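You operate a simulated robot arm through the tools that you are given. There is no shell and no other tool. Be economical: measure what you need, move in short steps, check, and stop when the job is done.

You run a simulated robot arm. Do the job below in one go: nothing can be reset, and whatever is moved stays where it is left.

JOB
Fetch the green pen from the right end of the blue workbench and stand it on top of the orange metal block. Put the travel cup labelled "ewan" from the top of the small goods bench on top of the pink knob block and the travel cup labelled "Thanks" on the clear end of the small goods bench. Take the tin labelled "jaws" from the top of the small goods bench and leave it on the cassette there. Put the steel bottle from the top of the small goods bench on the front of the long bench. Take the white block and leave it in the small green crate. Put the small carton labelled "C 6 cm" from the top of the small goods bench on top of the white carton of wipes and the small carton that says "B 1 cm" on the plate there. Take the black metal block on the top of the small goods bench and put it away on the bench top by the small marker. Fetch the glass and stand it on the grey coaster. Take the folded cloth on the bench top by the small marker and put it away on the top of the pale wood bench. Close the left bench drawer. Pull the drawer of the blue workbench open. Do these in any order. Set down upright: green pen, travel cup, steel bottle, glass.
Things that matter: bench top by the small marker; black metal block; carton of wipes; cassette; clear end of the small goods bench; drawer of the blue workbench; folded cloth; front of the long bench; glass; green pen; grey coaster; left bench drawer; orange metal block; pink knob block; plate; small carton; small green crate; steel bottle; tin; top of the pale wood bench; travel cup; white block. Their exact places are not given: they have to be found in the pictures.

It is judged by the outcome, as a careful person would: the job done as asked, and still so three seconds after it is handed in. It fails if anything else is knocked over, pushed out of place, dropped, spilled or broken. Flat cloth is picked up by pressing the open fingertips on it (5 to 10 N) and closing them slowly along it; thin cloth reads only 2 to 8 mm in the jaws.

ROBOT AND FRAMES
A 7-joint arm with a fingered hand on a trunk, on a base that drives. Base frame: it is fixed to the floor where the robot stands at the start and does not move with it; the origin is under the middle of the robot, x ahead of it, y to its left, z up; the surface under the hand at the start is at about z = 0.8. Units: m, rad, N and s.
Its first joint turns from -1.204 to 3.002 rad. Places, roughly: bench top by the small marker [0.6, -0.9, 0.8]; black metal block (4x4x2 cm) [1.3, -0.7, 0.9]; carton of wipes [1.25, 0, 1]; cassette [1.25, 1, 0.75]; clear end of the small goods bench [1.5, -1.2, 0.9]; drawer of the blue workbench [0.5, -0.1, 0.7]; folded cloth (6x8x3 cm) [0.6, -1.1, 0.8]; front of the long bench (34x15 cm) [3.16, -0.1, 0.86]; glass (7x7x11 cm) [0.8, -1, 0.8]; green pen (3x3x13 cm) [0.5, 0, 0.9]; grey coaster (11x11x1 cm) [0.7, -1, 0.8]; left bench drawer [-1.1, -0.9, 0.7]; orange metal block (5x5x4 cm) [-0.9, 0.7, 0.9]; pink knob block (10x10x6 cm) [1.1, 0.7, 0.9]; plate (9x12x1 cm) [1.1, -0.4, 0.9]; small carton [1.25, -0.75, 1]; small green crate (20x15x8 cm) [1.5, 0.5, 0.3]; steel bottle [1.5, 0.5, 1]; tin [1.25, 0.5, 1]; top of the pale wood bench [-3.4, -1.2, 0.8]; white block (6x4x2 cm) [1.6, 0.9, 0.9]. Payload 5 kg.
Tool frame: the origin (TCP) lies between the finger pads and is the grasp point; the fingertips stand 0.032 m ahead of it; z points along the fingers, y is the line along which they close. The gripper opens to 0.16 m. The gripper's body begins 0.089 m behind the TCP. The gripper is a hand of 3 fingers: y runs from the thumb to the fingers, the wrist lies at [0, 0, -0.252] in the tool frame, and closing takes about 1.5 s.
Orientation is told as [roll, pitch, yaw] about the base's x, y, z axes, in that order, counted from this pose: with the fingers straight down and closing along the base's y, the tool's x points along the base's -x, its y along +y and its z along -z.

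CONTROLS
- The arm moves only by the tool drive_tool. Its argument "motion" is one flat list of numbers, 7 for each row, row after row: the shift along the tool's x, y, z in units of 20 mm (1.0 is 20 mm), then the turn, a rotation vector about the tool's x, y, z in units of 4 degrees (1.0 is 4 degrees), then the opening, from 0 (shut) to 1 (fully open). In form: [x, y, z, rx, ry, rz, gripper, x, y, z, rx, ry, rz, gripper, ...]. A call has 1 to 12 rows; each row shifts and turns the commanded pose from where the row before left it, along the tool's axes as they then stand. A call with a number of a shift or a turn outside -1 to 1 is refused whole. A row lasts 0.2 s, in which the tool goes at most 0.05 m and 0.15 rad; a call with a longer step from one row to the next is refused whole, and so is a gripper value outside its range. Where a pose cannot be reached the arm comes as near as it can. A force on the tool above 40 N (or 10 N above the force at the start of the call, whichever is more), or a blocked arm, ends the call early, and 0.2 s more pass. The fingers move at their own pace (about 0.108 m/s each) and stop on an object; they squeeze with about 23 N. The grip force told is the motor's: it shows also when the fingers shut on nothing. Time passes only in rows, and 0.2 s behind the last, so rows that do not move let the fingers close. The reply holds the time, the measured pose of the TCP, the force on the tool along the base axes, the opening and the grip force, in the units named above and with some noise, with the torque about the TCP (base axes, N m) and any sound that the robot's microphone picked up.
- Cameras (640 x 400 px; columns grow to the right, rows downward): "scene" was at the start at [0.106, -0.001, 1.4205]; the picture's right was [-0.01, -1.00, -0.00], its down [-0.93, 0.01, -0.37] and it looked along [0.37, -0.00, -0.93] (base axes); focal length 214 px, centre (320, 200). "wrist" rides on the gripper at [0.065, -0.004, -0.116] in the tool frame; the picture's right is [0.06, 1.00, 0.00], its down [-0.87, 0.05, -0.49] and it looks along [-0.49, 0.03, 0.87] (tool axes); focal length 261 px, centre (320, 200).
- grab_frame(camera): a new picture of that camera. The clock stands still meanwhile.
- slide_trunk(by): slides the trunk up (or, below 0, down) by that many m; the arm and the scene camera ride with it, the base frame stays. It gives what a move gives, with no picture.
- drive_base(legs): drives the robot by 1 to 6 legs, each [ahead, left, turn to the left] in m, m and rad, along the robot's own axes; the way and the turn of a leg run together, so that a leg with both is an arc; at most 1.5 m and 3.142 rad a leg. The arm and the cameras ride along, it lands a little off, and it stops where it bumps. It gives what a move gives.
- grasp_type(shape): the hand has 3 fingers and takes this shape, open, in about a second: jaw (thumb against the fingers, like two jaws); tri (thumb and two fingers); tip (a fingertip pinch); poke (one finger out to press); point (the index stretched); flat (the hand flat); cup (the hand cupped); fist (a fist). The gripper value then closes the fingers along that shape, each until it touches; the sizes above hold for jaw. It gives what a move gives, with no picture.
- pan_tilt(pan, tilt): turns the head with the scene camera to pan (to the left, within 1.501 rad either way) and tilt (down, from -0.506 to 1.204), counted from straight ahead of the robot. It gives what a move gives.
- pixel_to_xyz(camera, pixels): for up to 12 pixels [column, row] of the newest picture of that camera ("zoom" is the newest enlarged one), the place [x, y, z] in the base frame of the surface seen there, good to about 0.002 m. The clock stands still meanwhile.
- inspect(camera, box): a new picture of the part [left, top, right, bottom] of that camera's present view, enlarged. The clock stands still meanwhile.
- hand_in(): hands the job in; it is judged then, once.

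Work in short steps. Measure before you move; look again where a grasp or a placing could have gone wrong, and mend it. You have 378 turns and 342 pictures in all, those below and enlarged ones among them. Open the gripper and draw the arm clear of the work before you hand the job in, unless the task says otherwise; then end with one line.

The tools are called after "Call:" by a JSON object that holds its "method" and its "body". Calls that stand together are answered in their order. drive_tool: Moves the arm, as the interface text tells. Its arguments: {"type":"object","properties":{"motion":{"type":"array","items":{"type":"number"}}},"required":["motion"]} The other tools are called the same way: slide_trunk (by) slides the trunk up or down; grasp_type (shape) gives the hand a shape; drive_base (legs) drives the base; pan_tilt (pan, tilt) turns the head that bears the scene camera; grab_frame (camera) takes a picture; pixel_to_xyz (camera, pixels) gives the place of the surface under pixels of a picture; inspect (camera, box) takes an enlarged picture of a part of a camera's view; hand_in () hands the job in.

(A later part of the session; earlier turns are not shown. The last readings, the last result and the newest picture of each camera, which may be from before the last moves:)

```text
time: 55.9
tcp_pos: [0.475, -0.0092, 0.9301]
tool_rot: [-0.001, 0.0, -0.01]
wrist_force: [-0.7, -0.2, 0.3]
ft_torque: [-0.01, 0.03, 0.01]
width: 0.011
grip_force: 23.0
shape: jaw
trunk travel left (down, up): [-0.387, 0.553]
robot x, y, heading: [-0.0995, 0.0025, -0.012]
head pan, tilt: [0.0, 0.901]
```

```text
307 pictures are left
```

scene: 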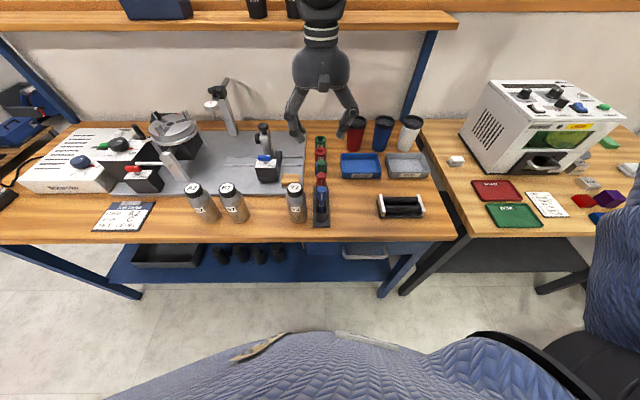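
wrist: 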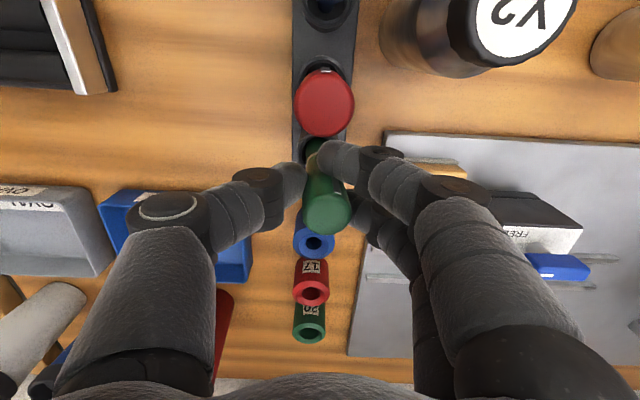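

Held with 11 mm, cap centred. Lift a little and check whether the pen follows upright.

Call:
{"method": "slide_trunk", "body": {"by": 0.12}}

Call:
{"method": "grab_frame", "body": {"camera": "wrist"}}

Call:
{"method": "inspect", "body": {"camera": "scene", "box": [240, 60, 400, 210]}}

```text
time: 57.4
tcp_pos: [0.4762, -0.0089, 1.0489]
tool_rot: [0.0, -0.001, -0.009]
wrist_force: [0.1, -0.5, 0.6]
ft_torque: [0.0, -0.02, 0.0]
width: 0.0108
grip_force: 23.0
shape: jaw
trunk travel left (down, up): [-0.507, 0.433]
robot x, y, heading: [-0.0986, -0.0004, -0.009]
head pan, tilt: [0.0, 0.901]
```

```text
306 pictures are left
```

wrist: 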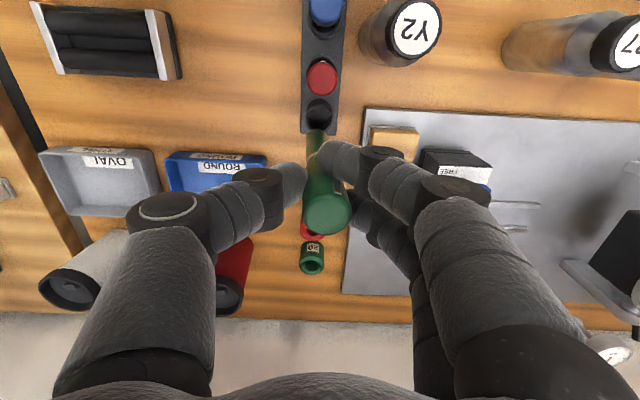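

```text
2.67 times, centred on (320, 135) of scene
```

zoom: 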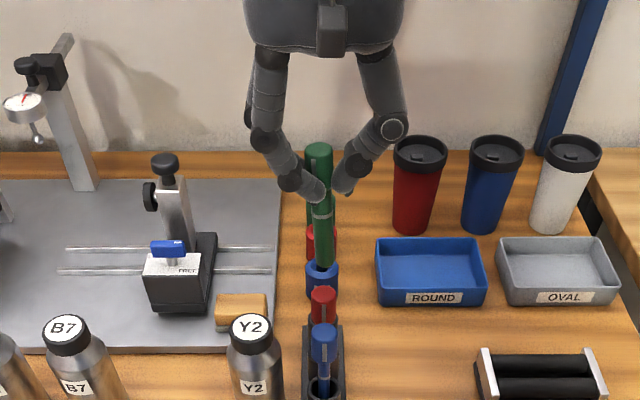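

The pen is held and nearly upright. Measure its bottom and top.

Call:
{"method": "pixel_to_xyz", "body": {"camera": "zoom", "pixels": [[319, 152], [320, 180], [322, 215], [323, 240], [324, 258], [325, 265], [315, 258], [334, 258]]}}

```text
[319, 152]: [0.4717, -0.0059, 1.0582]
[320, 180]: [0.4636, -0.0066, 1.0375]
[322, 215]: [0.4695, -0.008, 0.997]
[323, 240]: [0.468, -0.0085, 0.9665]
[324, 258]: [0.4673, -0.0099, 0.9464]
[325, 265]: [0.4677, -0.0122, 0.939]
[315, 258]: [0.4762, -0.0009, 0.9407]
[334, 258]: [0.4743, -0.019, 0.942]
```

Pen bottom is about 0.117 below the TCP. Raise, back away, turn round and strafe beside the trolley.

Call:
{"method": "slide_trunk", "body": {"by": 0.25}}

Call:
{"method": "drive_base", "body": {"legs": [[-0.2, 0, 0], [0, 0, 3.1], [0, -0.4, 0]]}}

Call:
{"method": "pan_tilt", "body": {"pan": 0, "tilt": 0.9}}

Call:
{"method": "grab_frame", "body": {"camera": "scene"}}

```text
time: 59.9
tcp_pos: [0.4769, -0.0087, 1.2992]
tool_rot: [-0.001, 0.001, -0.011]
wrist_force: [-0.6, 0.3, -0.5]
ft_torque: [0.01, -0.02, 0.0]
width: 0.0109
grip_force: 23.0
shape: jaw
trunk travel left (down, up): [-0.757, 0.183]
robot x, y, heading: [-0.1001, -0.0017, -0.011]
head pan, tilt: [0.0, 0.901]
```

```text
time: 70.7
tcp_pos: [-0.8122, 0.4844, 1.2992]
tool_rot: [0.0, 0.0, 2.996]
wrist_force: [1.2, 0.5, 0.2]
ft_torque: [-0.03, 0.01, 0.02]
width: 0.0095
grip_force: 23.2
shape: jaw
trunk travel left (down, up): [-0.757, 0.183]
robot x, y, heading: [-0.2414, 0.396, 2.994]
head pan, tilt: [0.0, 0.901]
```

```text
time: 71.3
tcp_pos: [-0.8117, 0.4835, 1.2989]
tool_rot: [0.0, -0.001, 2.995]
wrist_force: [-0.3, -0.2, 0.6]
ft_torque: [0.01, 0.0, 0.02]
width: 0.0096
grip_force: 23.0
shape: jaw
trunk travel left (down, up): [-0.757, 0.183]
robot x, y, heading: [-0.2431, 0.3953, 2.994]
head pan, tilt: [0.0, 0.901]
```

```text
304 pictures are left
```

scene: 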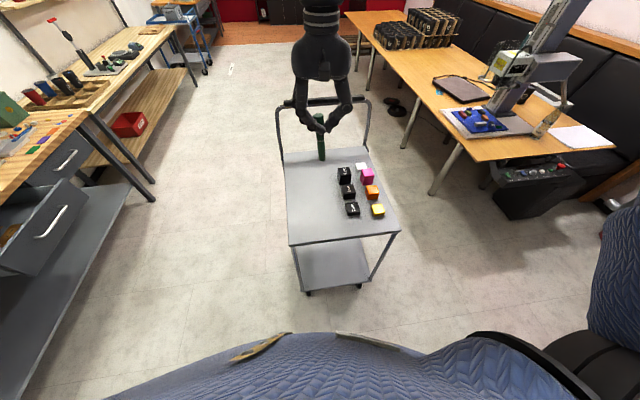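

Measure the orange block top corners from here.

Call:
{"method": "inspect", "body": {"camera": "scene", "box": [300, 120, 410, 240]}}

```text
3.33 times, centred on (355, 180) of scene
```

zoom: 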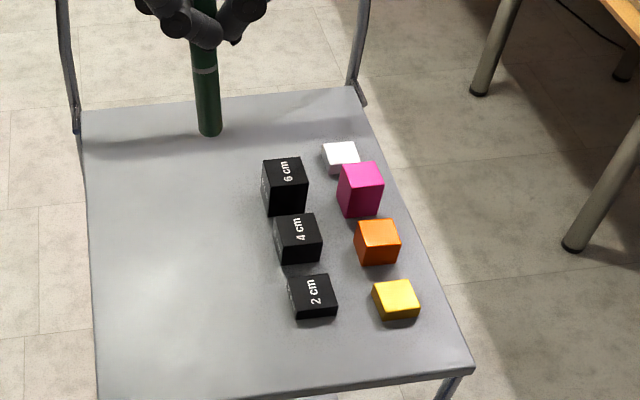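

Call:
{"method": "pixel_to_xyz", "body": {"camera": "zoom", "pixels": [[378, 233], [361, 224], [394, 222], [364, 244], [397, 242], [378, 258], [208, 130], [205, 70], [360, 175], [100, 395], [470, 370]]}}

```text
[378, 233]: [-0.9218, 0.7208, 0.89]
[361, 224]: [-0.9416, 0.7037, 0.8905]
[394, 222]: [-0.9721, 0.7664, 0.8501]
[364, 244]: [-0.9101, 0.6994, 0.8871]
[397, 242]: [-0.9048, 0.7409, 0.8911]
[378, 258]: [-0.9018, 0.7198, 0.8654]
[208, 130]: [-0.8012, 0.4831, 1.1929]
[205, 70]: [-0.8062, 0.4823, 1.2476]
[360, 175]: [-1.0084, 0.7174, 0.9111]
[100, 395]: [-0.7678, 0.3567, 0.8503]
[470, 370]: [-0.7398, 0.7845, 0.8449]
```

Block top centre (−0.925, 0.721, 0.89). Drive most of the way, then fine-tune with the arm.

Call:
{"method": "drive_base", "body": {"legs": [[0.08, -0.215, 0]]}}

```text
time: 73.0
tcp_pos: [-0.8621, 0.7058, 1.2991]
tool_rot: [0.0, 0.0, 2.999]
wrist_force: [-0.3, -0.4, -0.4]
ft_torque: [0.02, -0.02, 0.01]
width: 0.0093
grip_force: 23.2
shape: jaw
trunk travel left (down, up): [-0.757, 0.183]
robot x, y, heading: [-0.2926, 0.6202, 2.994]
head pan, tilt: [0.0, 0.901]
```

Fine-tune (−64 mm along tool x, −6 mm along tool y), then lower to hover.

Call:
{"method": "drive_tool", "body": {"motion": [-0.807, -0.074, 0, 0, 0, 0, 0, -0.807, -0.074, 0, 0, 0, 0, 0, -0.807, -0.074, 0, 0, 0, 0, 0, -0.807, -0.074, 0, 0, 0, 0, 0]}}

Call:
{"method": "slide_trunk", "body": {"by": -0.27}}

Call:
{"method": "inspect", "body": {"camera": "scene", "box": [270, 60, 380, 180]}}

Call:
{"method": "grab_frame", "body": {"camera": "wrist"}}

```text
time: 74.0
tcp_pos: [-0.9259, 0.7211, 1.2984]
tool_rot: [-0.001, 0.0, 2.999]
wrist_force: [-0.2, 0.3, -1.1]
ft_torque: [-0.05, 0.0, 0.0]
width: 0.0094
grip_force: 23.1
shape: jaw
trunk travel left (down, up): [-0.757, 0.183]
robot x, y, heading: [-0.2907, 0.6207, 2.995]
head pan, tilt: [0.0, 0.901]
```

```text
time: 76.8
tcp_pos: [-0.9253, 0.7204, 1.0292]
tool_rot: [0.0, -0.001, 3.0]
wrist_force: [-0.1, -0.2, -1.1]
ft_torque: [-0.01, 0.01, 0.05]
width: 0.0095
grip_force: 22.4
shape: jaw
trunk travel left (down, up): [-0.487, 0.453]
robot x, y, heading: [-0.2904, 0.6208, 3.001]
head pan, tilt: [0.0, 0.901]
```

```text
3.33 times, centred on (325, 120) of scene
```

zoom: 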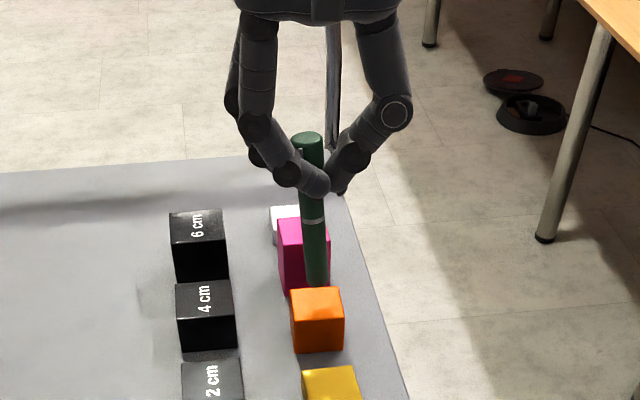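

```text
301 pictures are left
```

wrist: 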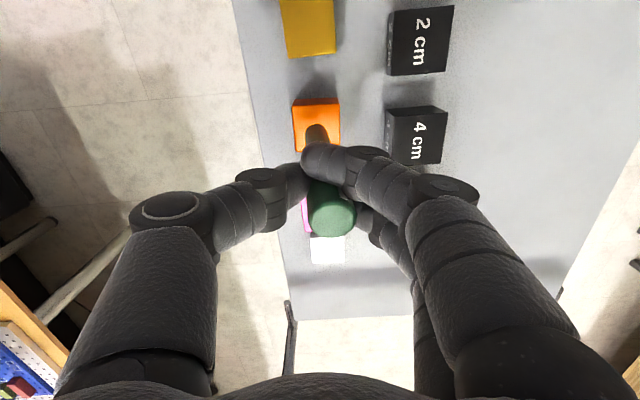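

Check the pen bottom relative to the block before lowering.

Call:
{"method": "pixel_to_xyz", "body": {"camera": "zoom", "pixels": [[316, 280], [306, 275], [327, 275], [316, 230], [309, 145], [295, 295], [342, 292], [298, 314], [344, 312]]}}

```text
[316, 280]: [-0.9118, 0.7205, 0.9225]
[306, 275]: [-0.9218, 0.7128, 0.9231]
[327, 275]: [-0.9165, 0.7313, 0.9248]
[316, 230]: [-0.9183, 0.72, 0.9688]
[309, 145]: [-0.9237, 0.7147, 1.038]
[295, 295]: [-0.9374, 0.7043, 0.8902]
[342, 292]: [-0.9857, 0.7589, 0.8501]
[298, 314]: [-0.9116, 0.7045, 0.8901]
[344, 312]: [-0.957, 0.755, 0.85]
```

Aligned. Lower 20 mm, then creep to contact.

Call:
{"method": "drive_tool", "body": {"motion": [0, 0, 0.5, 0, 0, 0, 0, 0, 0, 0.5, 0, 0, 0, 0, 0, 0, 0.1, 0, 0, 0, 0, 0, 0, 0.1, 0, 0, 0, 0]}}

Call:
{"method": "inspect", "body": {"camera": "scene", "box": [270, 60, 380, 180]}}

```text
time: 77.8
tcp_pos: [-0.9246, 0.7199, 1.005]
tool_rot: [0.001, -0.002, 2.998]
wrist_force: [-0.8, -0.4, 10.2]
ft_torque: [0.01, 0.06, 0.0]
width: 0.01
grip_force: 22.7
shape: jaw
trunk travel left (down, up): [-0.487, 0.453]
robot x, y, heading: [-0.293, 0.6191, 2.996]
head pan, tilt: [0.0, 0.901]
```

```text
3.33 times, centred on (325, 120) of scene
```

zoom: 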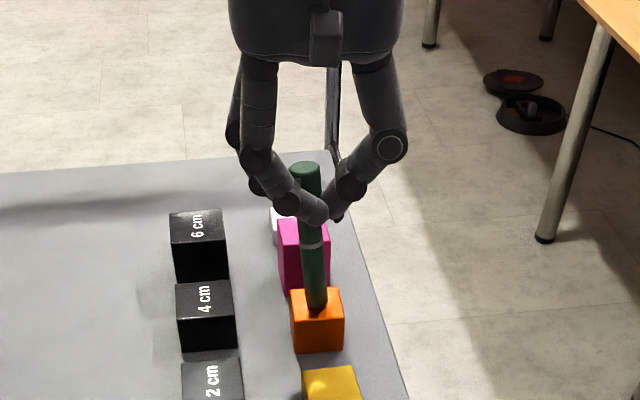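

Contact at about 10 N. Ease 1 mm and open gently.

Call:
{"method": "drive_tool", "body": {"motion": [0, 0, -0.06, 0, 0, 0, 0, 0, 0, 0, 0, 0, 0, 0.07, 0, 0, 0, 0, 0, 0, 0.09, 0, 0, 0, 0, 0, 0, 0.12, 0, 0, 0, 0, 0, 0, 0.15, 0, 0, 0, 0, 0, 0, 0.2, 0, 0, 0, 0, 0, 0, 0.3, 0, 0, 0, 0, 0, 0, 0.45, 0, 0, 0, 0, 0, 0, 0.45]}}

Call:
{"method": "inspect", "body": {"camera": "scene", "box": [270, 60, 380, 180]}}

Call:
{"method": "grab_frame", "body": {"camera": "wrist"}}

```text
time: 79.8
tcp_pos: [-0.9245, 0.7214, 1.0063]
tool_rot: [-0.001, 0.0, 2.998]
wrist_force: [0.3, -0.6, 0.6]
ft_torque: [0.03, 0.03, 0.02]
width: 0.0717
grip_force: 0.0
shape: jaw
trunk travel left (down, up): [-0.487, 0.453]
robot x, y, heading: [-0.2909, 0.6242, 3.0]
head pan, tilt: [0.0, 0.901]
```

```text
3.33 times, centred on (325, 120) of scene
```

zoom: 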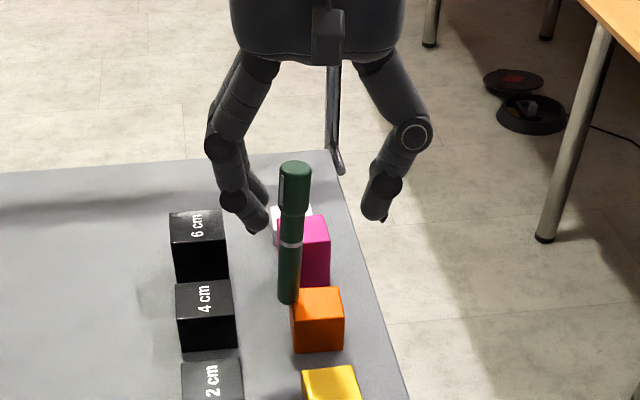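

```text
298 pictures are left
```

wrist: 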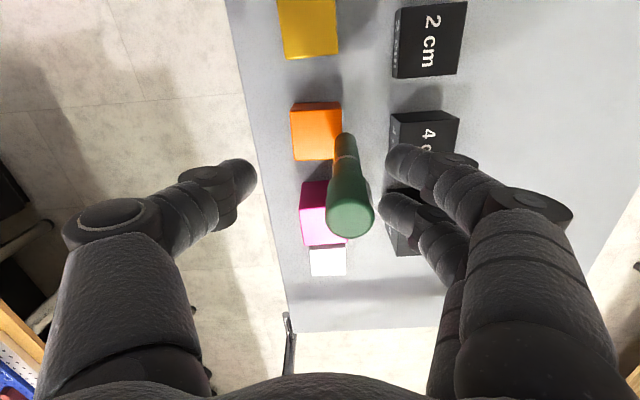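

The pen shifted towards the block's edge on release. Measure how it stands.

Call:
{"method": "pixel_to_xyz", "body": {"camera": "zoom", "pixels": [[287, 298], [281, 295], [296, 290], [288, 260], [294, 170], [300, 192], [240, 200], [378, 190]]}}

Call:
{"method": "drive_tool", "body": {"motion": [0, 0, 0, 0, 0, 0, 0.45, 0, 0, 0, 0, 0, 0, 0.45]}}

Call:
{"method": "inspect", "body": {"camera": "scene", "box": [290, 80, 350, 160]}}

```text
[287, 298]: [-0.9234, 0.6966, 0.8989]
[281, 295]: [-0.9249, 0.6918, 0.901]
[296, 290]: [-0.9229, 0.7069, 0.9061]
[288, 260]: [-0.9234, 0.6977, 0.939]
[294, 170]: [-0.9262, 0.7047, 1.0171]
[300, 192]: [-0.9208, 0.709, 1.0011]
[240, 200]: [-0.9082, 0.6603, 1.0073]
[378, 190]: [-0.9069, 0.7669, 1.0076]
```

```text
time: 80.3
tcp_pos: [-0.9254, 0.7194, 1.0053]
tool_rot: [0.001, 0.0, 2.998]
wrist_force: [0.3, 0.5, -0.1]
ft_torque: [-0.01, -0.04, 0.03]
width: 0.0718
grip_force: 0.0
shape: jaw
trunk travel left (down, up): [-0.487, 0.453]
robot x, y, heading: [-0.2938, 0.619, 2.998]
head pan, tilt: [0.0, 0.901]
```

```text
5.00 times, centred on (320, 120) of scene
```

zoom: 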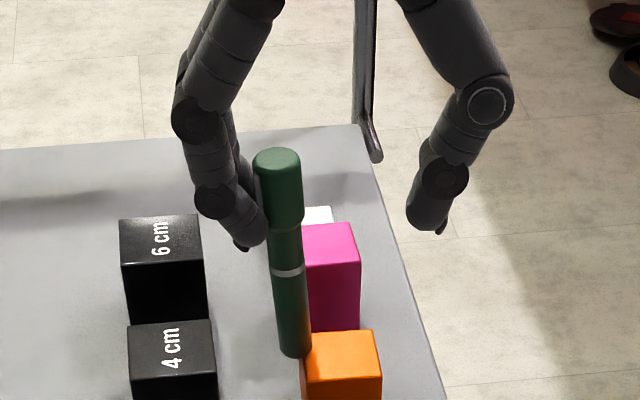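

The pen now leans on the finger at the block edge. I close again at once to recapture it.

Call:
{"method": "drive_tool", "body": {"motion": [0, 0, 0, 0, 0, 0, 0.2, 0, 0, 0, 0, 0, 0, 0.1, 0, 0, 0, 0, 0, 0, 0, 0, 0, 0, 0, 0, 0, 0, 0, 0, 0, 0, 0, 0, 0]}}

Call:
{"method": "inspect", "body": {"camera": "scene", "box": [290, 80, 350, 160]}}

```text
time: 81.5
tcp_pos: [-0.9241, 0.7198, 1.006]
tool_rot: [-0.001, -0.001, 2.999]
wrist_force: [0.6, 0.0, 0.2]
ft_torque: [0.0, 0.02, 0.02]
width: 0.0148
grip_force: 22.9
shape: jaw
trunk travel left (down, up): [-0.487, 0.453]
robot x, y, heading: [-0.2904, 0.6182, 2.998]
head pan, tilt: [0.0, 0.901]
```

```text
5.00 times, centred on (320, 120) of scene
```

zoom: 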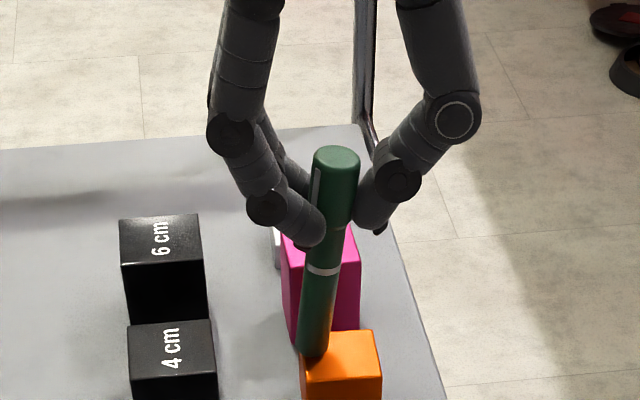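

Recaptured but tilted ~8°. Lift 20 mm and measure its axis so I can turn it upright.

Call:
{"method": "drive_tool", "body": {"motion": [0, 0, -0.5, 0, 0, 0, 0, 0, 0, -0.5, 0, 0, 0, 0, 0, 0, 0, 0, 0, 0, 0]}}

Call:
{"method": "inspect", "body": {"camera": "scene", "box": [290, 70, 350, 150]}}

Call:
{"method": "grab_frame", "body": {"camera": "wrist"}}

```text
time: 82.3
tcp_pos: [-0.9247, 0.721, 1.026]
tool_rot: [0.0, 0.0, 2.997]
wrist_force: [0.1, -0.8, -0.3]
ft_torque: [-0.01, 0.01, -0.02]
width: 0.0145
grip_force: 23.5
shape: jaw
trunk travel left (down, up): [-0.487, 0.453]
robot x, y, heading: [-0.2923, 0.6222, 2.997]
head pan, tilt: [0.0, 0.901]
```

```text
5.00 times, centred on (320, 110) of scene
```

zoom: 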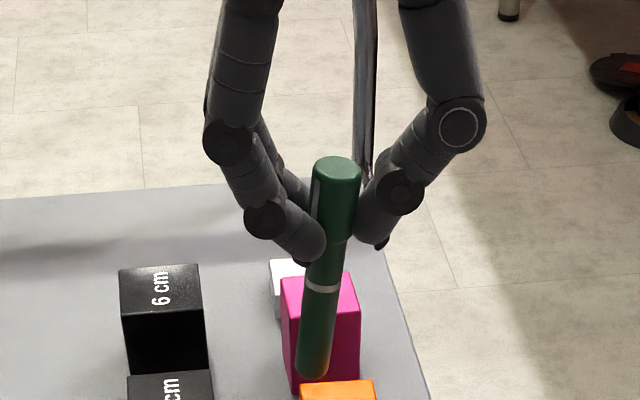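

```text
294 pictures are left
```

wrist: 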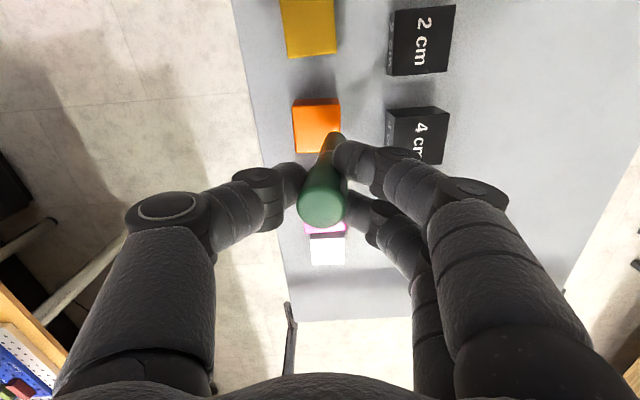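

Call:
{"method": "pixel_to_xyz", "body": {"camera": "zoom", "pixels": [[338, 166], [338, 195], [335, 220], [321, 290], [315, 340], [310, 372], [299, 365], [326, 368]]}}

```text
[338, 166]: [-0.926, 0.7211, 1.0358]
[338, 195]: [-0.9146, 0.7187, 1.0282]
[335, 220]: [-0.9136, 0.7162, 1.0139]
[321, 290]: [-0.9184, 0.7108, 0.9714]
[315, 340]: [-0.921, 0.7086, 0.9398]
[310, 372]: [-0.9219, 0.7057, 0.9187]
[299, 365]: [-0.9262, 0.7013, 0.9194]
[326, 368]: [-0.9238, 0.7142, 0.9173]
```

Axis leans 7° (top towards +y). Rotate the tool about its x to stand it upright.

Call:
{"method": "drive_tool", "body": {"motion": [0, 0, 0, 0.875, 0.2, 0, 0, 0, 0, 0, 0.875, 0.2, 0, 0, 0, 0, 0, 0, 0, 0, 0]}}

Call:
{"method": "inspect", "body": {"camera": "scene", "box": [290, 70, 350, 150]}}

Call:
{"method": "pixel_to_xyz", "body": {"camera": "zoom", "pixels": [[322, 170], [322, 200], [322, 290], [322, 340], [322, 365], [310, 362], [336, 362], [322, 392], [305, 392], [370, 392]]}}

```text
time: 83.2
tcp_pos: [-0.9248, 0.7198, 1.0262]
tool_rot: [-0.123, 0.028, 2.997]
wrist_force: [0.3, -0.7, 0.1]
ft_torque: [-0.02, -0.01, 0.0]
width: 0.0144
grip_force: 23.1
shape: jaw
trunk travel left (down, up): [-0.487, 0.453]
robot x, y, heading: [-0.2933, 0.6186, 3.003]
head pan, tilt: [0.0, 0.901]
```

```text
5.00 times, centred on (320, 110) of scene
```

zoom: 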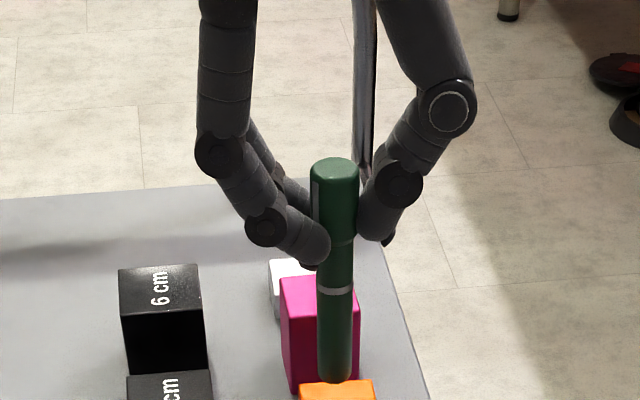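

```text
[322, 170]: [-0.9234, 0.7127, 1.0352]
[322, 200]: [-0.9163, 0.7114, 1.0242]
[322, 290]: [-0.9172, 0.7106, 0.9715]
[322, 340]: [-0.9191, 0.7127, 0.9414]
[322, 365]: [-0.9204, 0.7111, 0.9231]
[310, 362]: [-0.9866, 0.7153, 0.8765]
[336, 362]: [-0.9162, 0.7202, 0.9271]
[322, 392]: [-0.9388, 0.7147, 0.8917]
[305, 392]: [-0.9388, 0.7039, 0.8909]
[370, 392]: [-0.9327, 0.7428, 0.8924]
```

Now vertical, over the block centre. Lower 17 mm and creep to contact.

Call:
{"method": "drive_tool", "body": {"motion": [0, -0.02, 0.42, 0, 0, 0, 0, 0, -0.02, 0.42, 0, 0, 0, 0, 0, 0.006, 0.05, 0, 0, 0, 0, 0, 0.006, 0.05, 0, 0, 0, 0, 0, 0.006, 0.05, 0, 0, 0, 0]}}

Call:
{"method": "inspect", "body": {"camera": "scene", "box": [290, 70, 350, 150]}}

```text
time: 84.3
tcp_pos: [-0.9239, 0.722, 1.006]
tool_rot: [-0.122, 0.029, 2.998]
wrist_force: [-0.7, -0.2, 0.5]
ft_torque: [0.03, 0.02, 0.03]
width: 0.0146
grip_force: 22.5
shape: jaw
trunk travel left (down, up): [-0.487, 0.453]
robot x, y, heading: [-0.2921, 0.6191, 2.997]
head pan, tilt: [0.0, 0.901]
```

```text
5.00 times, centred on (320, 110) of scene
```

zoom: 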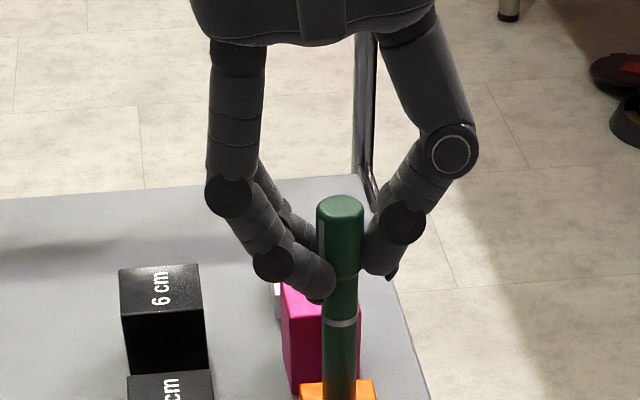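

No contact yet; creep on in 1 mm steps.

Call:
{"method": "drive_tool", "body": {"motion": [0, 0.006, 0.05, 0, 0, 0, 0, 0, 0.006, 0.05, 0, 0, 0, 0]}}

Call:
{"method": "drive_tool", "body": {"motion": [0, 0.006, 0.05, 0, 0, 0, 0]}}

Call:
{"method": "inspect", "body": {"camera": "scene", "box": [290, 90, 350, 170]}}

```text
time: 85.0
tcp_pos: [-0.9244, 0.723, 1.0053]
tool_rot: [-0.122, 0.026, 2.996]
wrist_force: [-0.4, 1.0, 8.5]
ft_torque: [-0.01, 0.03, 0.03]
width: 0.0144
grip_force: 22.5
shape: jaw
trunk travel left (down, up): [-0.487, 0.453]
robot x, y, heading: [-0.294, 0.6179, 3.002]
head pan, tilt: [0.0, 0.901]
```

```text
time: 85.3
tcp_pos: [-0.9233, 0.7232, 1.0055]
tool_rot: [-0.121, 0.027, 2.997]
wrist_force: [-1.1, 1.8, 15.9]
ft_torque: [-0.04, 0.02, 0.01]
width: 0.0149
grip_force: 22.9
shape: jaw
trunk travel left (down, up): [-0.487, 0.453]
robot x, y, heading: [-0.2898, 0.6221, 3.0]
head pan, tilt: [0.0, 0.901]
```

```text
5.00 times, centred on (320, 130) of scene
```

zoom: 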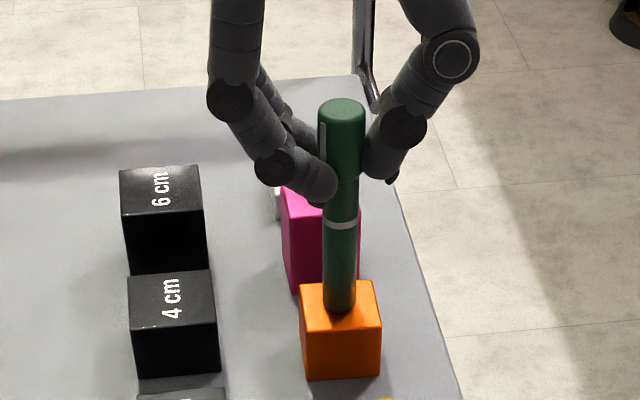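

Pen stands upright at block centre under 16 N. Ease down to a light load and open quickly.

Call:
{"method": "drive_tool", "body": {"motion": [0, -0.007, -0.06, 0, 0, 0, 0]}}

Call:
{"method": "drive_tool", "body": {"motion": [0, 0, 0, 0, 0, 0, 0.35]}}

Call:
{"method": "inspect", "body": {"camera": "scene", "box": [290, 90, 350, 170]}}

```text
time: 85.8
tcp_pos: [-0.9233, 0.7221, 1.0058]
tool_rot: [-0.12, 0.028, 2.997]
wrist_force: [-1.5, 0.7, 9.5]
ft_torque: [-0.02, 0.06, -0.02]
width: 0.015
grip_force: 23.2
shape: jaw
trunk travel left (down, up): [-0.487, 0.453]
robot x, y, heading: [-0.289, 0.62, 2.996]
head pan, tilt: [0.0, 0.901]
```

```text
time: 86.2
tcp_pos: [-0.9241, 0.7253, 1.0044]
tool_rot: [-0.122, 0.031, 2.997]
wrist_force: [-0.7, 0.1, 0.0]
ft_torque: [0.01, 0.03, -0.01]
width: 0.0548
grip_force: 0.0
shape: jaw
trunk travel left (down, up): [-0.487, 0.453]
robot x, y, heading: [-0.2928, 0.6207, 2.999]
head pan, tilt: [0.0, 0.901]
```

```text
5.00 times, centred on (320, 130) of scene
```

zoom: 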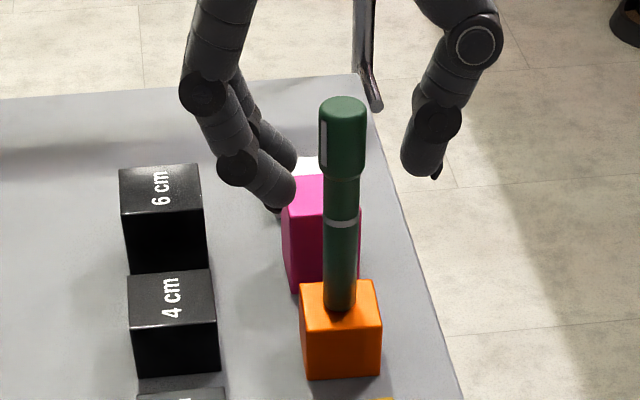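

The pen stands centred and upright. Withdraw straight up and check.

Call:
{"method": "slide_trunk", "body": {"by": 0.2}}

Call:
{"method": "inspect", "body": {"camera": "scene", "box": [260, 80, 400, 220]}}

```text
time: 88.3
tcp_pos: [-0.9235, 0.724, 1.2046]
tool_rot: [-0.123, 0.028, 2.996]
wrist_force: [-0.1, -0.3, 0.3]
ft_torque: [0.0, 0.02, -0.02]
width: 0.0554
grip_force: 0.1
shape: jaw
trunk travel left (down, up): [-0.687, 0.253]
robot x, y, heading: [-0.2938, 0.6232, 2.996]
head pan, tilt: [0.0, 0.901]
```

```text
2.86 times, centred on (330, 150) of scene
```

zoom: 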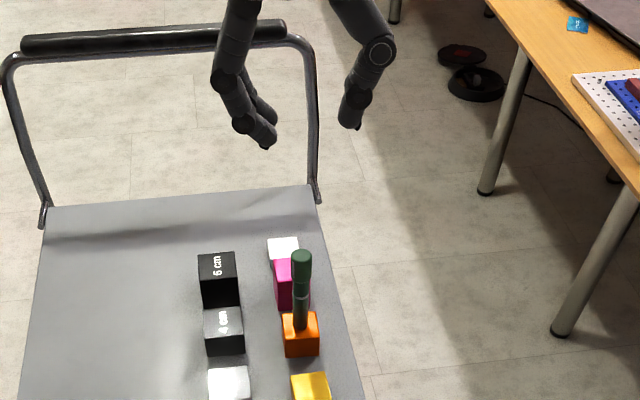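

Pen done. Level the tool, then drive back to face the blue workbench drawer.

Call:
{"method": "drive_tool", "body": {"motion": [0, 0, 0, -0.875, -0.2, 0, 0.45, 0, 0, 0, -0.875, -0.2, 0, 0.45]}}

Call:
{"method": "drive_base", "body": {"legs": [[0.0, 0, -2.98], [-0.25, -0.76, 0]]}}

Call:
{"method": "pan_tilt", "body": {"pan": 0, "tilt": 0.8}}

Call:
{"method": "grab_frame", "body": {"camera": "scene"}}

```text
time: 88.9
tcp_pos: [-0.9237, 0.7234, 1.2056]
tool_rot: [0.003, 0.0, 3.001]
wrist_force: [-0.7, 0.6, 0.3]
ft_torque: [-0.07, -0.02, 0.03]
width: 0.0715
grip_force: 0.0
shape: jaw
trunk travel left (down, up): [-0.687, 0.253]
robot x, y, heading: [-0.2941, 0.6177, 2.998]
head pan, tilt: [0.0, 0.901]
```

```text
time: 100.1
tcp_pos: [0.1363, -0.118, 1.2053]
tool_rot: [0.0, -0.001, 0.058]
wrist_force: [0.0, -1.4, 0.1]
ft_torque: [0.01, -0.02, -0.01]
width: 0.0713
grip_force: 0.1
shape: jaw
trunk travel left (down, up): [-0.687, 0.253]
robot x, y, heading: [-0.5026, -0.1407, 0.06]
head pan, tilt: [0.0, 0.901]
```

```text
time: 100.8
tcp_pos: [0.1374, -0.1185, 1.2048]
tool_rot: [-0.002, -0.002, 0.058]
wrist_force: [-0.2, -0.1, -0.7]
ft_torque: [0.05, 0.01, -0.01]
width: 0.0714
grip_force: 0.0
shape: jaw
trunk travel left (down, up): [-0.687, 0.253]
robot x, y, heading: [-0.5026, -0.1429, 0.054]
head pan, tilt: [0.0, 0.799]
```

```text
288 pictures are left
```

scene: 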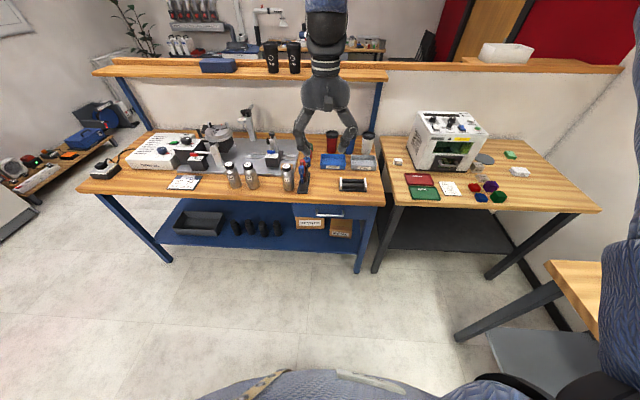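

Zoom on the drawer front and on the right bench (a grey disc shows beside the instrument).

Call:
{"method": "inspect", "body": {"camera": "scene", "box": [280, 170, 400, 245]}}

Call:
{"method": "pixel_to_xyz", "body": {"camera": "zoom", "pixels": [[195, 222], [195, 190], [345, 187], [340, 225], [270, 222], [270, 232], [110, 195], [490, 195], [270, 205], [270, 165], [400, 185], [310, 260]]}}

Call:
{"method": "inspect", "body": {"camera": "scene", "box": [390, 100, 600, 230]}}

Call:
{"method": "pixel_to_xyz", "body": {"camera": "zoom", "pixels": [[305, 180], [285, 180], [390, 215], [360, 168], [315, 275], [270, 285], [290, 300], [30, 190], [345, 300], [245, 150]]}}

```text
5.33 times, centred on (340, 208) of scene
```

zoom: 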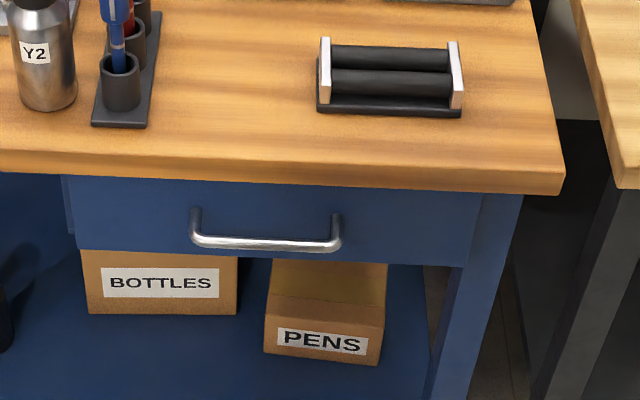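

```text
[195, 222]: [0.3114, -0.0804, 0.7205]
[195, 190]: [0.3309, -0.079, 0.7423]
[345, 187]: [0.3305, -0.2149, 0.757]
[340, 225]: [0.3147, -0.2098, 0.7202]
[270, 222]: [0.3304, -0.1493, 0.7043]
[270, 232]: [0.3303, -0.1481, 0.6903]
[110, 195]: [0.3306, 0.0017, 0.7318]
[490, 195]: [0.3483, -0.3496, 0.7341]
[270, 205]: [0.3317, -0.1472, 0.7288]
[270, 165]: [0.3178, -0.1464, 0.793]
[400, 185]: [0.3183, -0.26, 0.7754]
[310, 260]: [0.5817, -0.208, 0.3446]
```

```text
3.05 times, centred on (495, 165) of scene
```

zoom: 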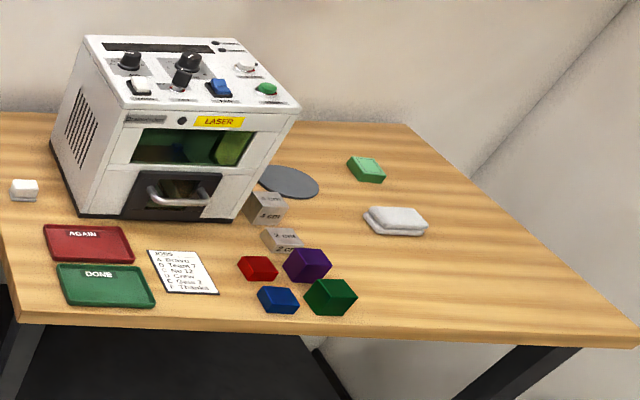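

```text
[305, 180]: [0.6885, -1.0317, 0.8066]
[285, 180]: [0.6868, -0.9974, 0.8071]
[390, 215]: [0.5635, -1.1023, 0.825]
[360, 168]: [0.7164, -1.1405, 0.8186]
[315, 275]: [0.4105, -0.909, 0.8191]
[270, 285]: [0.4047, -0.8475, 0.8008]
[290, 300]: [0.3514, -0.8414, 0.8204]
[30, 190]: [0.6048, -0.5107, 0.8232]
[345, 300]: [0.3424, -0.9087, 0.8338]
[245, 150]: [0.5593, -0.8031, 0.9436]
```

Drawer front at x = 0.33, handle bar at about x = 0.296, z = 0.72, y −0.08…−0.21. I'll take the bar with a horizontal hand, closing vertically; start turning the tool.

Call:
{"method": "drive_tool", "body": {"motion": [0, 0, 0, -0.962, -0.962, 0.962, 0.45, 0, 0, 0, -0.962, -0.962, 0.962, 0.45, 0, 0, 0, -0.962, -0.962, 0.962, 0.45, 0, 0, 0, -0.962, -0.962, 0.962, 0.45, 0, 0, 0, -0.962, -0.962, 0.962, 0.45, 0, 0, 0, -0.962, -0.962, 0.962, 0.45, 0, 0, 0, -0.962, -0.962, 0.962, 0.45, 0, 0, 0, -0.962, -0.962, 0.962, 0.45, 0, 0, 0, -0.962, -0.962, 0.962, 0.45]}}

Call:
{"method": "drive_tool", "body": {"motion": [0, 0, 0, -0.962, -0.962, 0.962, 0.45, 0, 0, 0, -0.962, -0.962, 0.962, 0.45, 0, 0, 0, -0.962, -0.962, 0.962, 0.45, 0, 0, 0, -0.962, -0.962, 0.962, 0.45, 0, 0, 0, -0.962, -0.962, 0.962, 0.45, 0, 0, 0, -0.962, -0.962, 0.962, 0.45, 0, 0, 0, -0.962, -0.962, 0.962, 0.45, 0, 0, 0, -0.962, -0.962, 0.962, 0.45, 0, 0, 0, -0.962, -0.962, 0.962, 0.45]}}

Call:
{"method": "grab_frame", "body": {"camera": "scene"}}

Call:
{"method": "grab_frame", "body": {"camera": "wrist"}}

```text
time: 102.8
tcp_pos: [0.1363, -0.1171, 1.2059]
tool_rot: [0.787, -0.339, -0.729]
wrist_force: [-0.1, 0.4, -0.3]
ft_torque: [-0.02, 0.0, -0.01]
width: 0.0718
grip_force: 0.0
shape: jaw
trunk travel left (down, up): [-0.687, 0.253]
robot x, y, heading: [-0.5015, -0.1442, 0.059]
head pan, tilt: [0.0, 0.799]
```

```text
time: 104.8
tcp_pos: [0.2414, -0.1995, 1.2271]
tool_rot: [1.514, -0.071, -1.361]
wrist_force: [0.0, -0.3, -3.9]
ft_torque: [0.09, -0.39, -0.01]
width: 0.072
grip_force: 0.0
shape: jaw
out of reach, approached as far as the arm can: row 2, 3, 4, 5, 6, 7, 8, 9
trunk travel left (down, up): [-0.687, 0.253]
robot x, y, heading: [-0.5022, -0.1431, 0.056]
head pan, tilt: [0.0, 0.799]
```

```text
285 pictures are left
```

scene: 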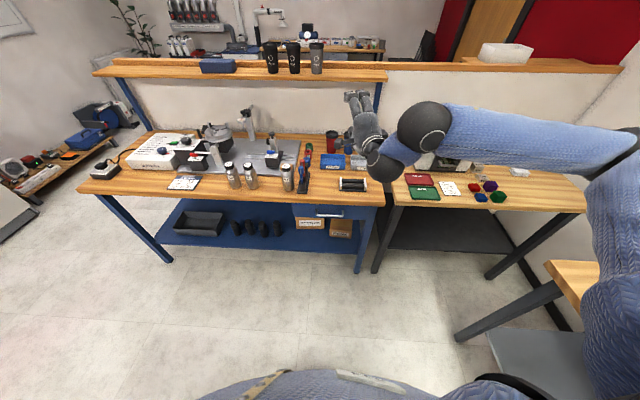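

```text
284 pictures are left
```

wrist: 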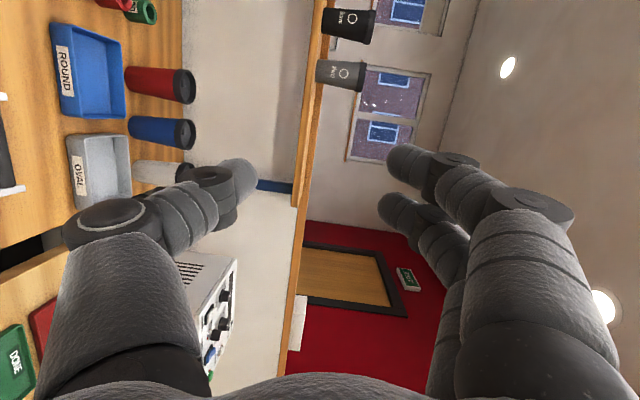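

The hand is nearly horizontal now. Measure where elbow and forearm are relative to the right bench before lowering.

Call:
{"method": "pixel_to_xyz", "body": {"camera": "scene", "pixels": [[425, 120], [440, 140], [400, 170], [500, 140], [580, 160], [360, 150], [385, 205], [590, 210]]}}

Call:
{"method": "drive_tool", "body": {"motion": [0, 0, 0, 0, 0, 0, 0.45]}}

```text
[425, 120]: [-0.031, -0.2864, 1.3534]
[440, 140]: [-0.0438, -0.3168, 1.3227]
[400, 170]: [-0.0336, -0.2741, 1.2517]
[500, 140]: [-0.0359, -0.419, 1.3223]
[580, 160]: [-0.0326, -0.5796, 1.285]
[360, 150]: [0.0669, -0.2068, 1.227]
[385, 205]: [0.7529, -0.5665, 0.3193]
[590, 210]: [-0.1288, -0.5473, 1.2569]
```

```text
time: 105.2
tcp_pos: [0.2404, -0.1991, 1.2115]
tool_rot: [1.484, -0.067, -1.361]
wrist_force: [0.1, -0.1, 0.9]
ft_torque: [-0.03, 0.02, 0.03]
width: 0.072
grip_force: 0.0
shape: jaw
trunk travel left (down, up): [-0.687, 0.253]
robot x, y, heading: [-0.5075, -0.1437, 0.055]
head pan, tilt: [0.0, 0.799]
```

Everything stays at x < 0.05 except the hand. Lower the trunk to handle height.

Call:
{"method": "slide_trunk", "body": {"by": -0.48}}

Call:
{"method": "grab_frame", "body": {"camera": "scene"}}

Call:
{"method": "grab_frame", "body": {"camera": "wrist"}}

```text
refused: -0.48 is not a number from -0.4 to 0.4
```

```text
283 pictures are left
```

scene: 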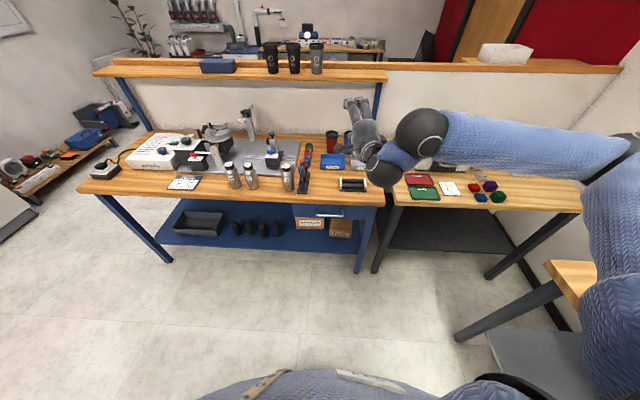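

```text
282 pictures are left
```

wrist: 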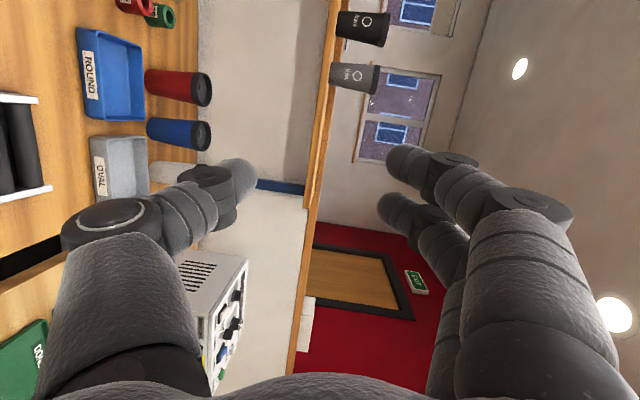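

Limited to 0.4 per call; lower in two slides.

Call:
{"method": "slide_trunk", "body": {"by": -0.39}}

Call:
{"method": "slide_trunk", "body": {"by": -0.1}}

Call:
{"method": "grab_frame", "body": {"camera": "wrist"}}

Call:
{"method": "grab_frame", "body": {"camera": "scene"}}

```text
time: 108.9
tcp_pos: [0.2418, -0.1976, 0.8208]
tool_rot: [1.485, -0.07, -1.361]
wrist_force: [0.6, 0.4, -0.6]
ft_torque: [-0.01, 0.0, 0.0]
width: 0.0719
grip_force: 0.1
shape: jaw
trunk travel left (down, up): [-0.297, 0.643]
robot x, y, heading: [-0.5018, -0.1423, 0.059]
head pan, tilt: [0.0, 0.799]
```

```text
time: 110.2
tcp_pos: [0.2404, -0.1979, 0.7202]
tool_rot: [1.485, -0.068, -1.357]
wrist_force: [0.0, -0.1, 0.5]
ft_torque: [-0.04, 0.02, 0.01]
width: 0.072
grip_force: 0.1
shape: jaw
trunk travel left (down, up): [-0.197, 0.743]
robot x, y, heading: [-0.5035, -0.1452, 0.054]
head pan, tilt: [0.0, 0.799]
```

```text
281 pictures are left
```

wrist: 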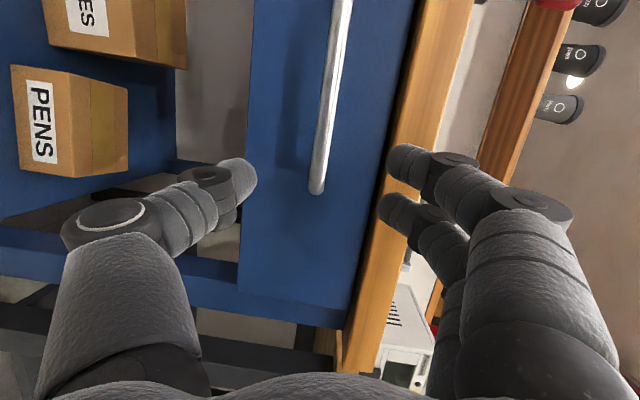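

```text
280 pictures are left
```

scene: 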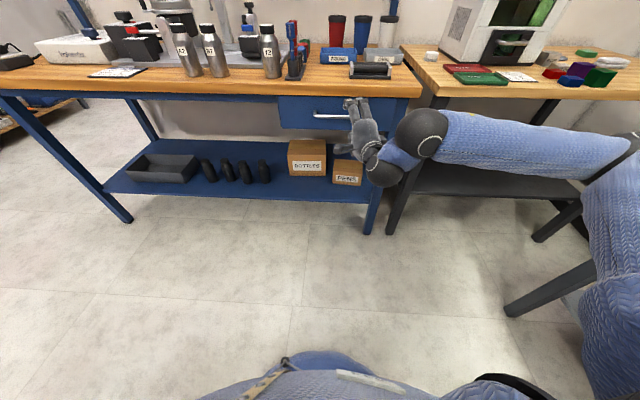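

The bar lies between thumb and fingers. Narrow the opening, straighten the hand and shift it to the bar's middle.

Call:
{"method": "drive_tool", "body": {"motion": [0.9, 0, 0, 0, -0.8, 0, 0.28, 0.9, 0, 0, 0, -0.8, 0, 0.28, 0.9, 0, 0, 0, -0.8, 0, 0.28, 0, 0, 0, 0, 0, 0, 0.28]}}

Call:
{"method": "grab_frame", "body": {"camera": "wrist"}}

```text
time: 111.2
tcp_pos: [0.2312, -0.1455, 0.7158]
tool_rot: [1.497, -0.083, -1.527]
wrist_force: [0.2, -0.2, -0.5]
ft_torque: [-0.02, 0.02, -0.01]
width: 0.0448
grip_force: 0.0
shape: jaw
trunk travel left (down, up): [-0.197, 0.743]
robot x, y, heading: [-0.5016, -0.1429, 0.055]
head pan, tilt: [0.0, 0.799]
```

```text
279 pictures are left
```

wrist: 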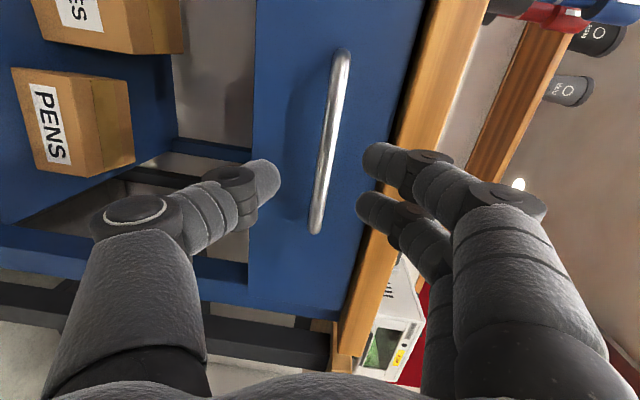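

Measure the bar in the wrist view.

Call:
{"method": "pixel_to_xyz", "body": {"camera": "wrist", "pixels": [[325, 150], [335, 80], [318, 215], [345, 150], [400, 120], [265, 180], [378, 160]]}}

```text
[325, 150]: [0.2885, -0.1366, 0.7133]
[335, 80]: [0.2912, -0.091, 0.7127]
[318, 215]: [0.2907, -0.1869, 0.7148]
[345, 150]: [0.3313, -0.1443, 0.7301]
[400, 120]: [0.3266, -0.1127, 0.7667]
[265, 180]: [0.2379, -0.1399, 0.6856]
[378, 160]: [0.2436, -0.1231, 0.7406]
```

Advance 60 mm so the pads straddle the bar, then close.

Call:
{"method": "drive_tool", "body": {"motion": [0, 0.05, 0.75, 0, 0, 0, 0.28, 0, 0.05, 0.75, 0, 0, 0, 0.28, 0, 0.05, 0.75, 0, 0, 0, 0.28, 0, 0.05, 0.72, 0, 0, 0, 0.28, 0, 0, 0, 0, 0, 0, 0, 0, 0, 0, 0, 0, 0, 0, 0, 0, 0, 0, 0, 0, 0, 0, 0, 0, 0, 0, 0, 0]}}

Call:
{"method": "grab_frame", "body": {"camera": "wrist"}}

```text
time: 113.0
tcp_pos: [0.2924, -0.1422, 0.7152]
tool_rot: [1.497, -0.082, -1.525]
wrist_force: [2.1, 0.5, -3.8]
ft_torque: [0.07, 0.03, -0.01]
width: 0.0
grip_force: 22.6
shape: jaw
trunk travel left (down, up): [-0.197, 0.743]
robot x, y, heading: [-0.5033, -0.1459, 0.06]
head pan, tilt: [0.0, 0.799]
```

```text
278 pictures are left
```

wrist: 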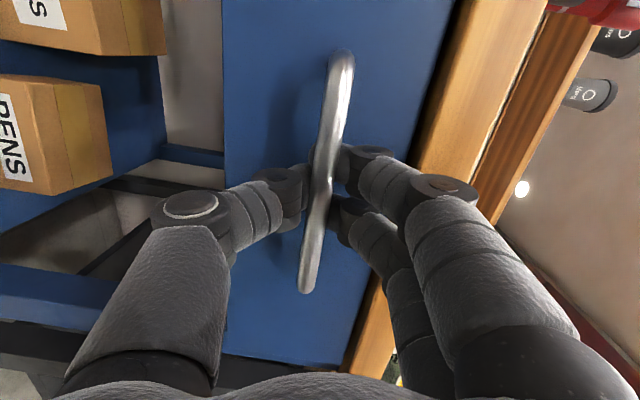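

Fingers are hooked on the bar. Pull by backing the base.

Call:
{"method": "drive_base", "body": {"legs": [[-0.2, -0.01, 0]]}}

Call:
{"method": "grab_frame", "body": {"camera": "wrist"}}

Call:
{"method": "grab_frame", "body": {"camera": "scene"}}

```text
time: 114.6
tcp_pos: [0.0924, -0.163, 0.7162]
tool_rot: [1.498, -0.081, -1.525]
wrist_force: [-1.1, 1.6, -0.9]
ft_torque: [-0.02, -0.05, -0.03]
width: 0.0
grip_force: 23.2
shape: jaw
trunk travel left (down, up): [-0.197, 0.743]
robot x, y, heading: [-0.701, -0.1654, 0.057]
head pan, tilt: [0.0, 0.799]
```

```text
277 pictures are left
```

wrist: 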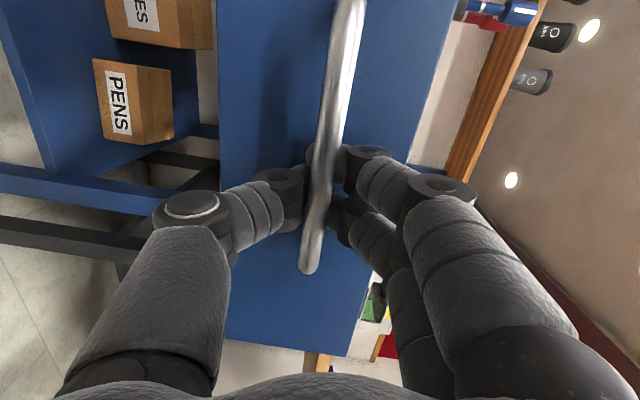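

```text
276 pictures are left
```

scene: 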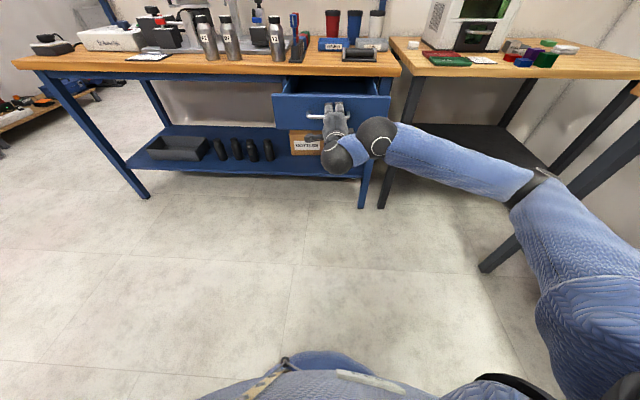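

Drawer came out 0.2 m. Pull a little more to be sure, watching the force.

Call:
{"method": "drive_base", "body": {"legs": [[-0.06, 0, 0]]}}

Call:
{"method": "drive_tool", "body": {"motion": [0, 0, 0, 0, 0, 0, 0.3, 0, 0, 0, 0, 0, 0, 0.3, 0, 0, 0, 0, 0, 0, 0.3]}}

Call:
{"method": "grab_frame", "body": {"camera": "wrist"}}

```text
time: 115.6
tcp_pos: [0.035, -0.1659, 0.7161]
tool_rot: [1.497, -0.082, -1.525]
wrist_force: [-0.9, 2.0, -1.8]
ft_torque: [-0.01, 0.02, -0.02]
width: 0.0001
grip_force: 22.5
shape: jaw
trunk travel left (down, up): [-0.197, 0.743]
robot x, y, heading: [-0.7647, -0.1707, 0.062]
head pan, tilt: [0.0, 0.799]
```

```text
time: 116.4
tcp_pos: [0.0324, -0.1661, 0.7154]
tool_rot: [1.497, -0.083, -1.527]
wrist_force: [0.1, -0.6, -0.2]
ft_torque: [0.02, -0.01, 0.0]
width: 0.0474
grip_force: 0.1
shape: jaw
trunk travel left (down, up): [-0.197, 0.743]
robot x, y, heading: [-0.7625, -0.1697, 0.06]
head pan, tilt: [0.0, 0.799]
```

```text
275 pictures are left
```

wrist: 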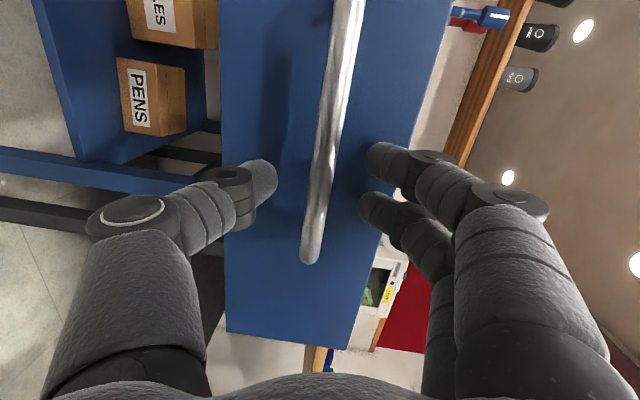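

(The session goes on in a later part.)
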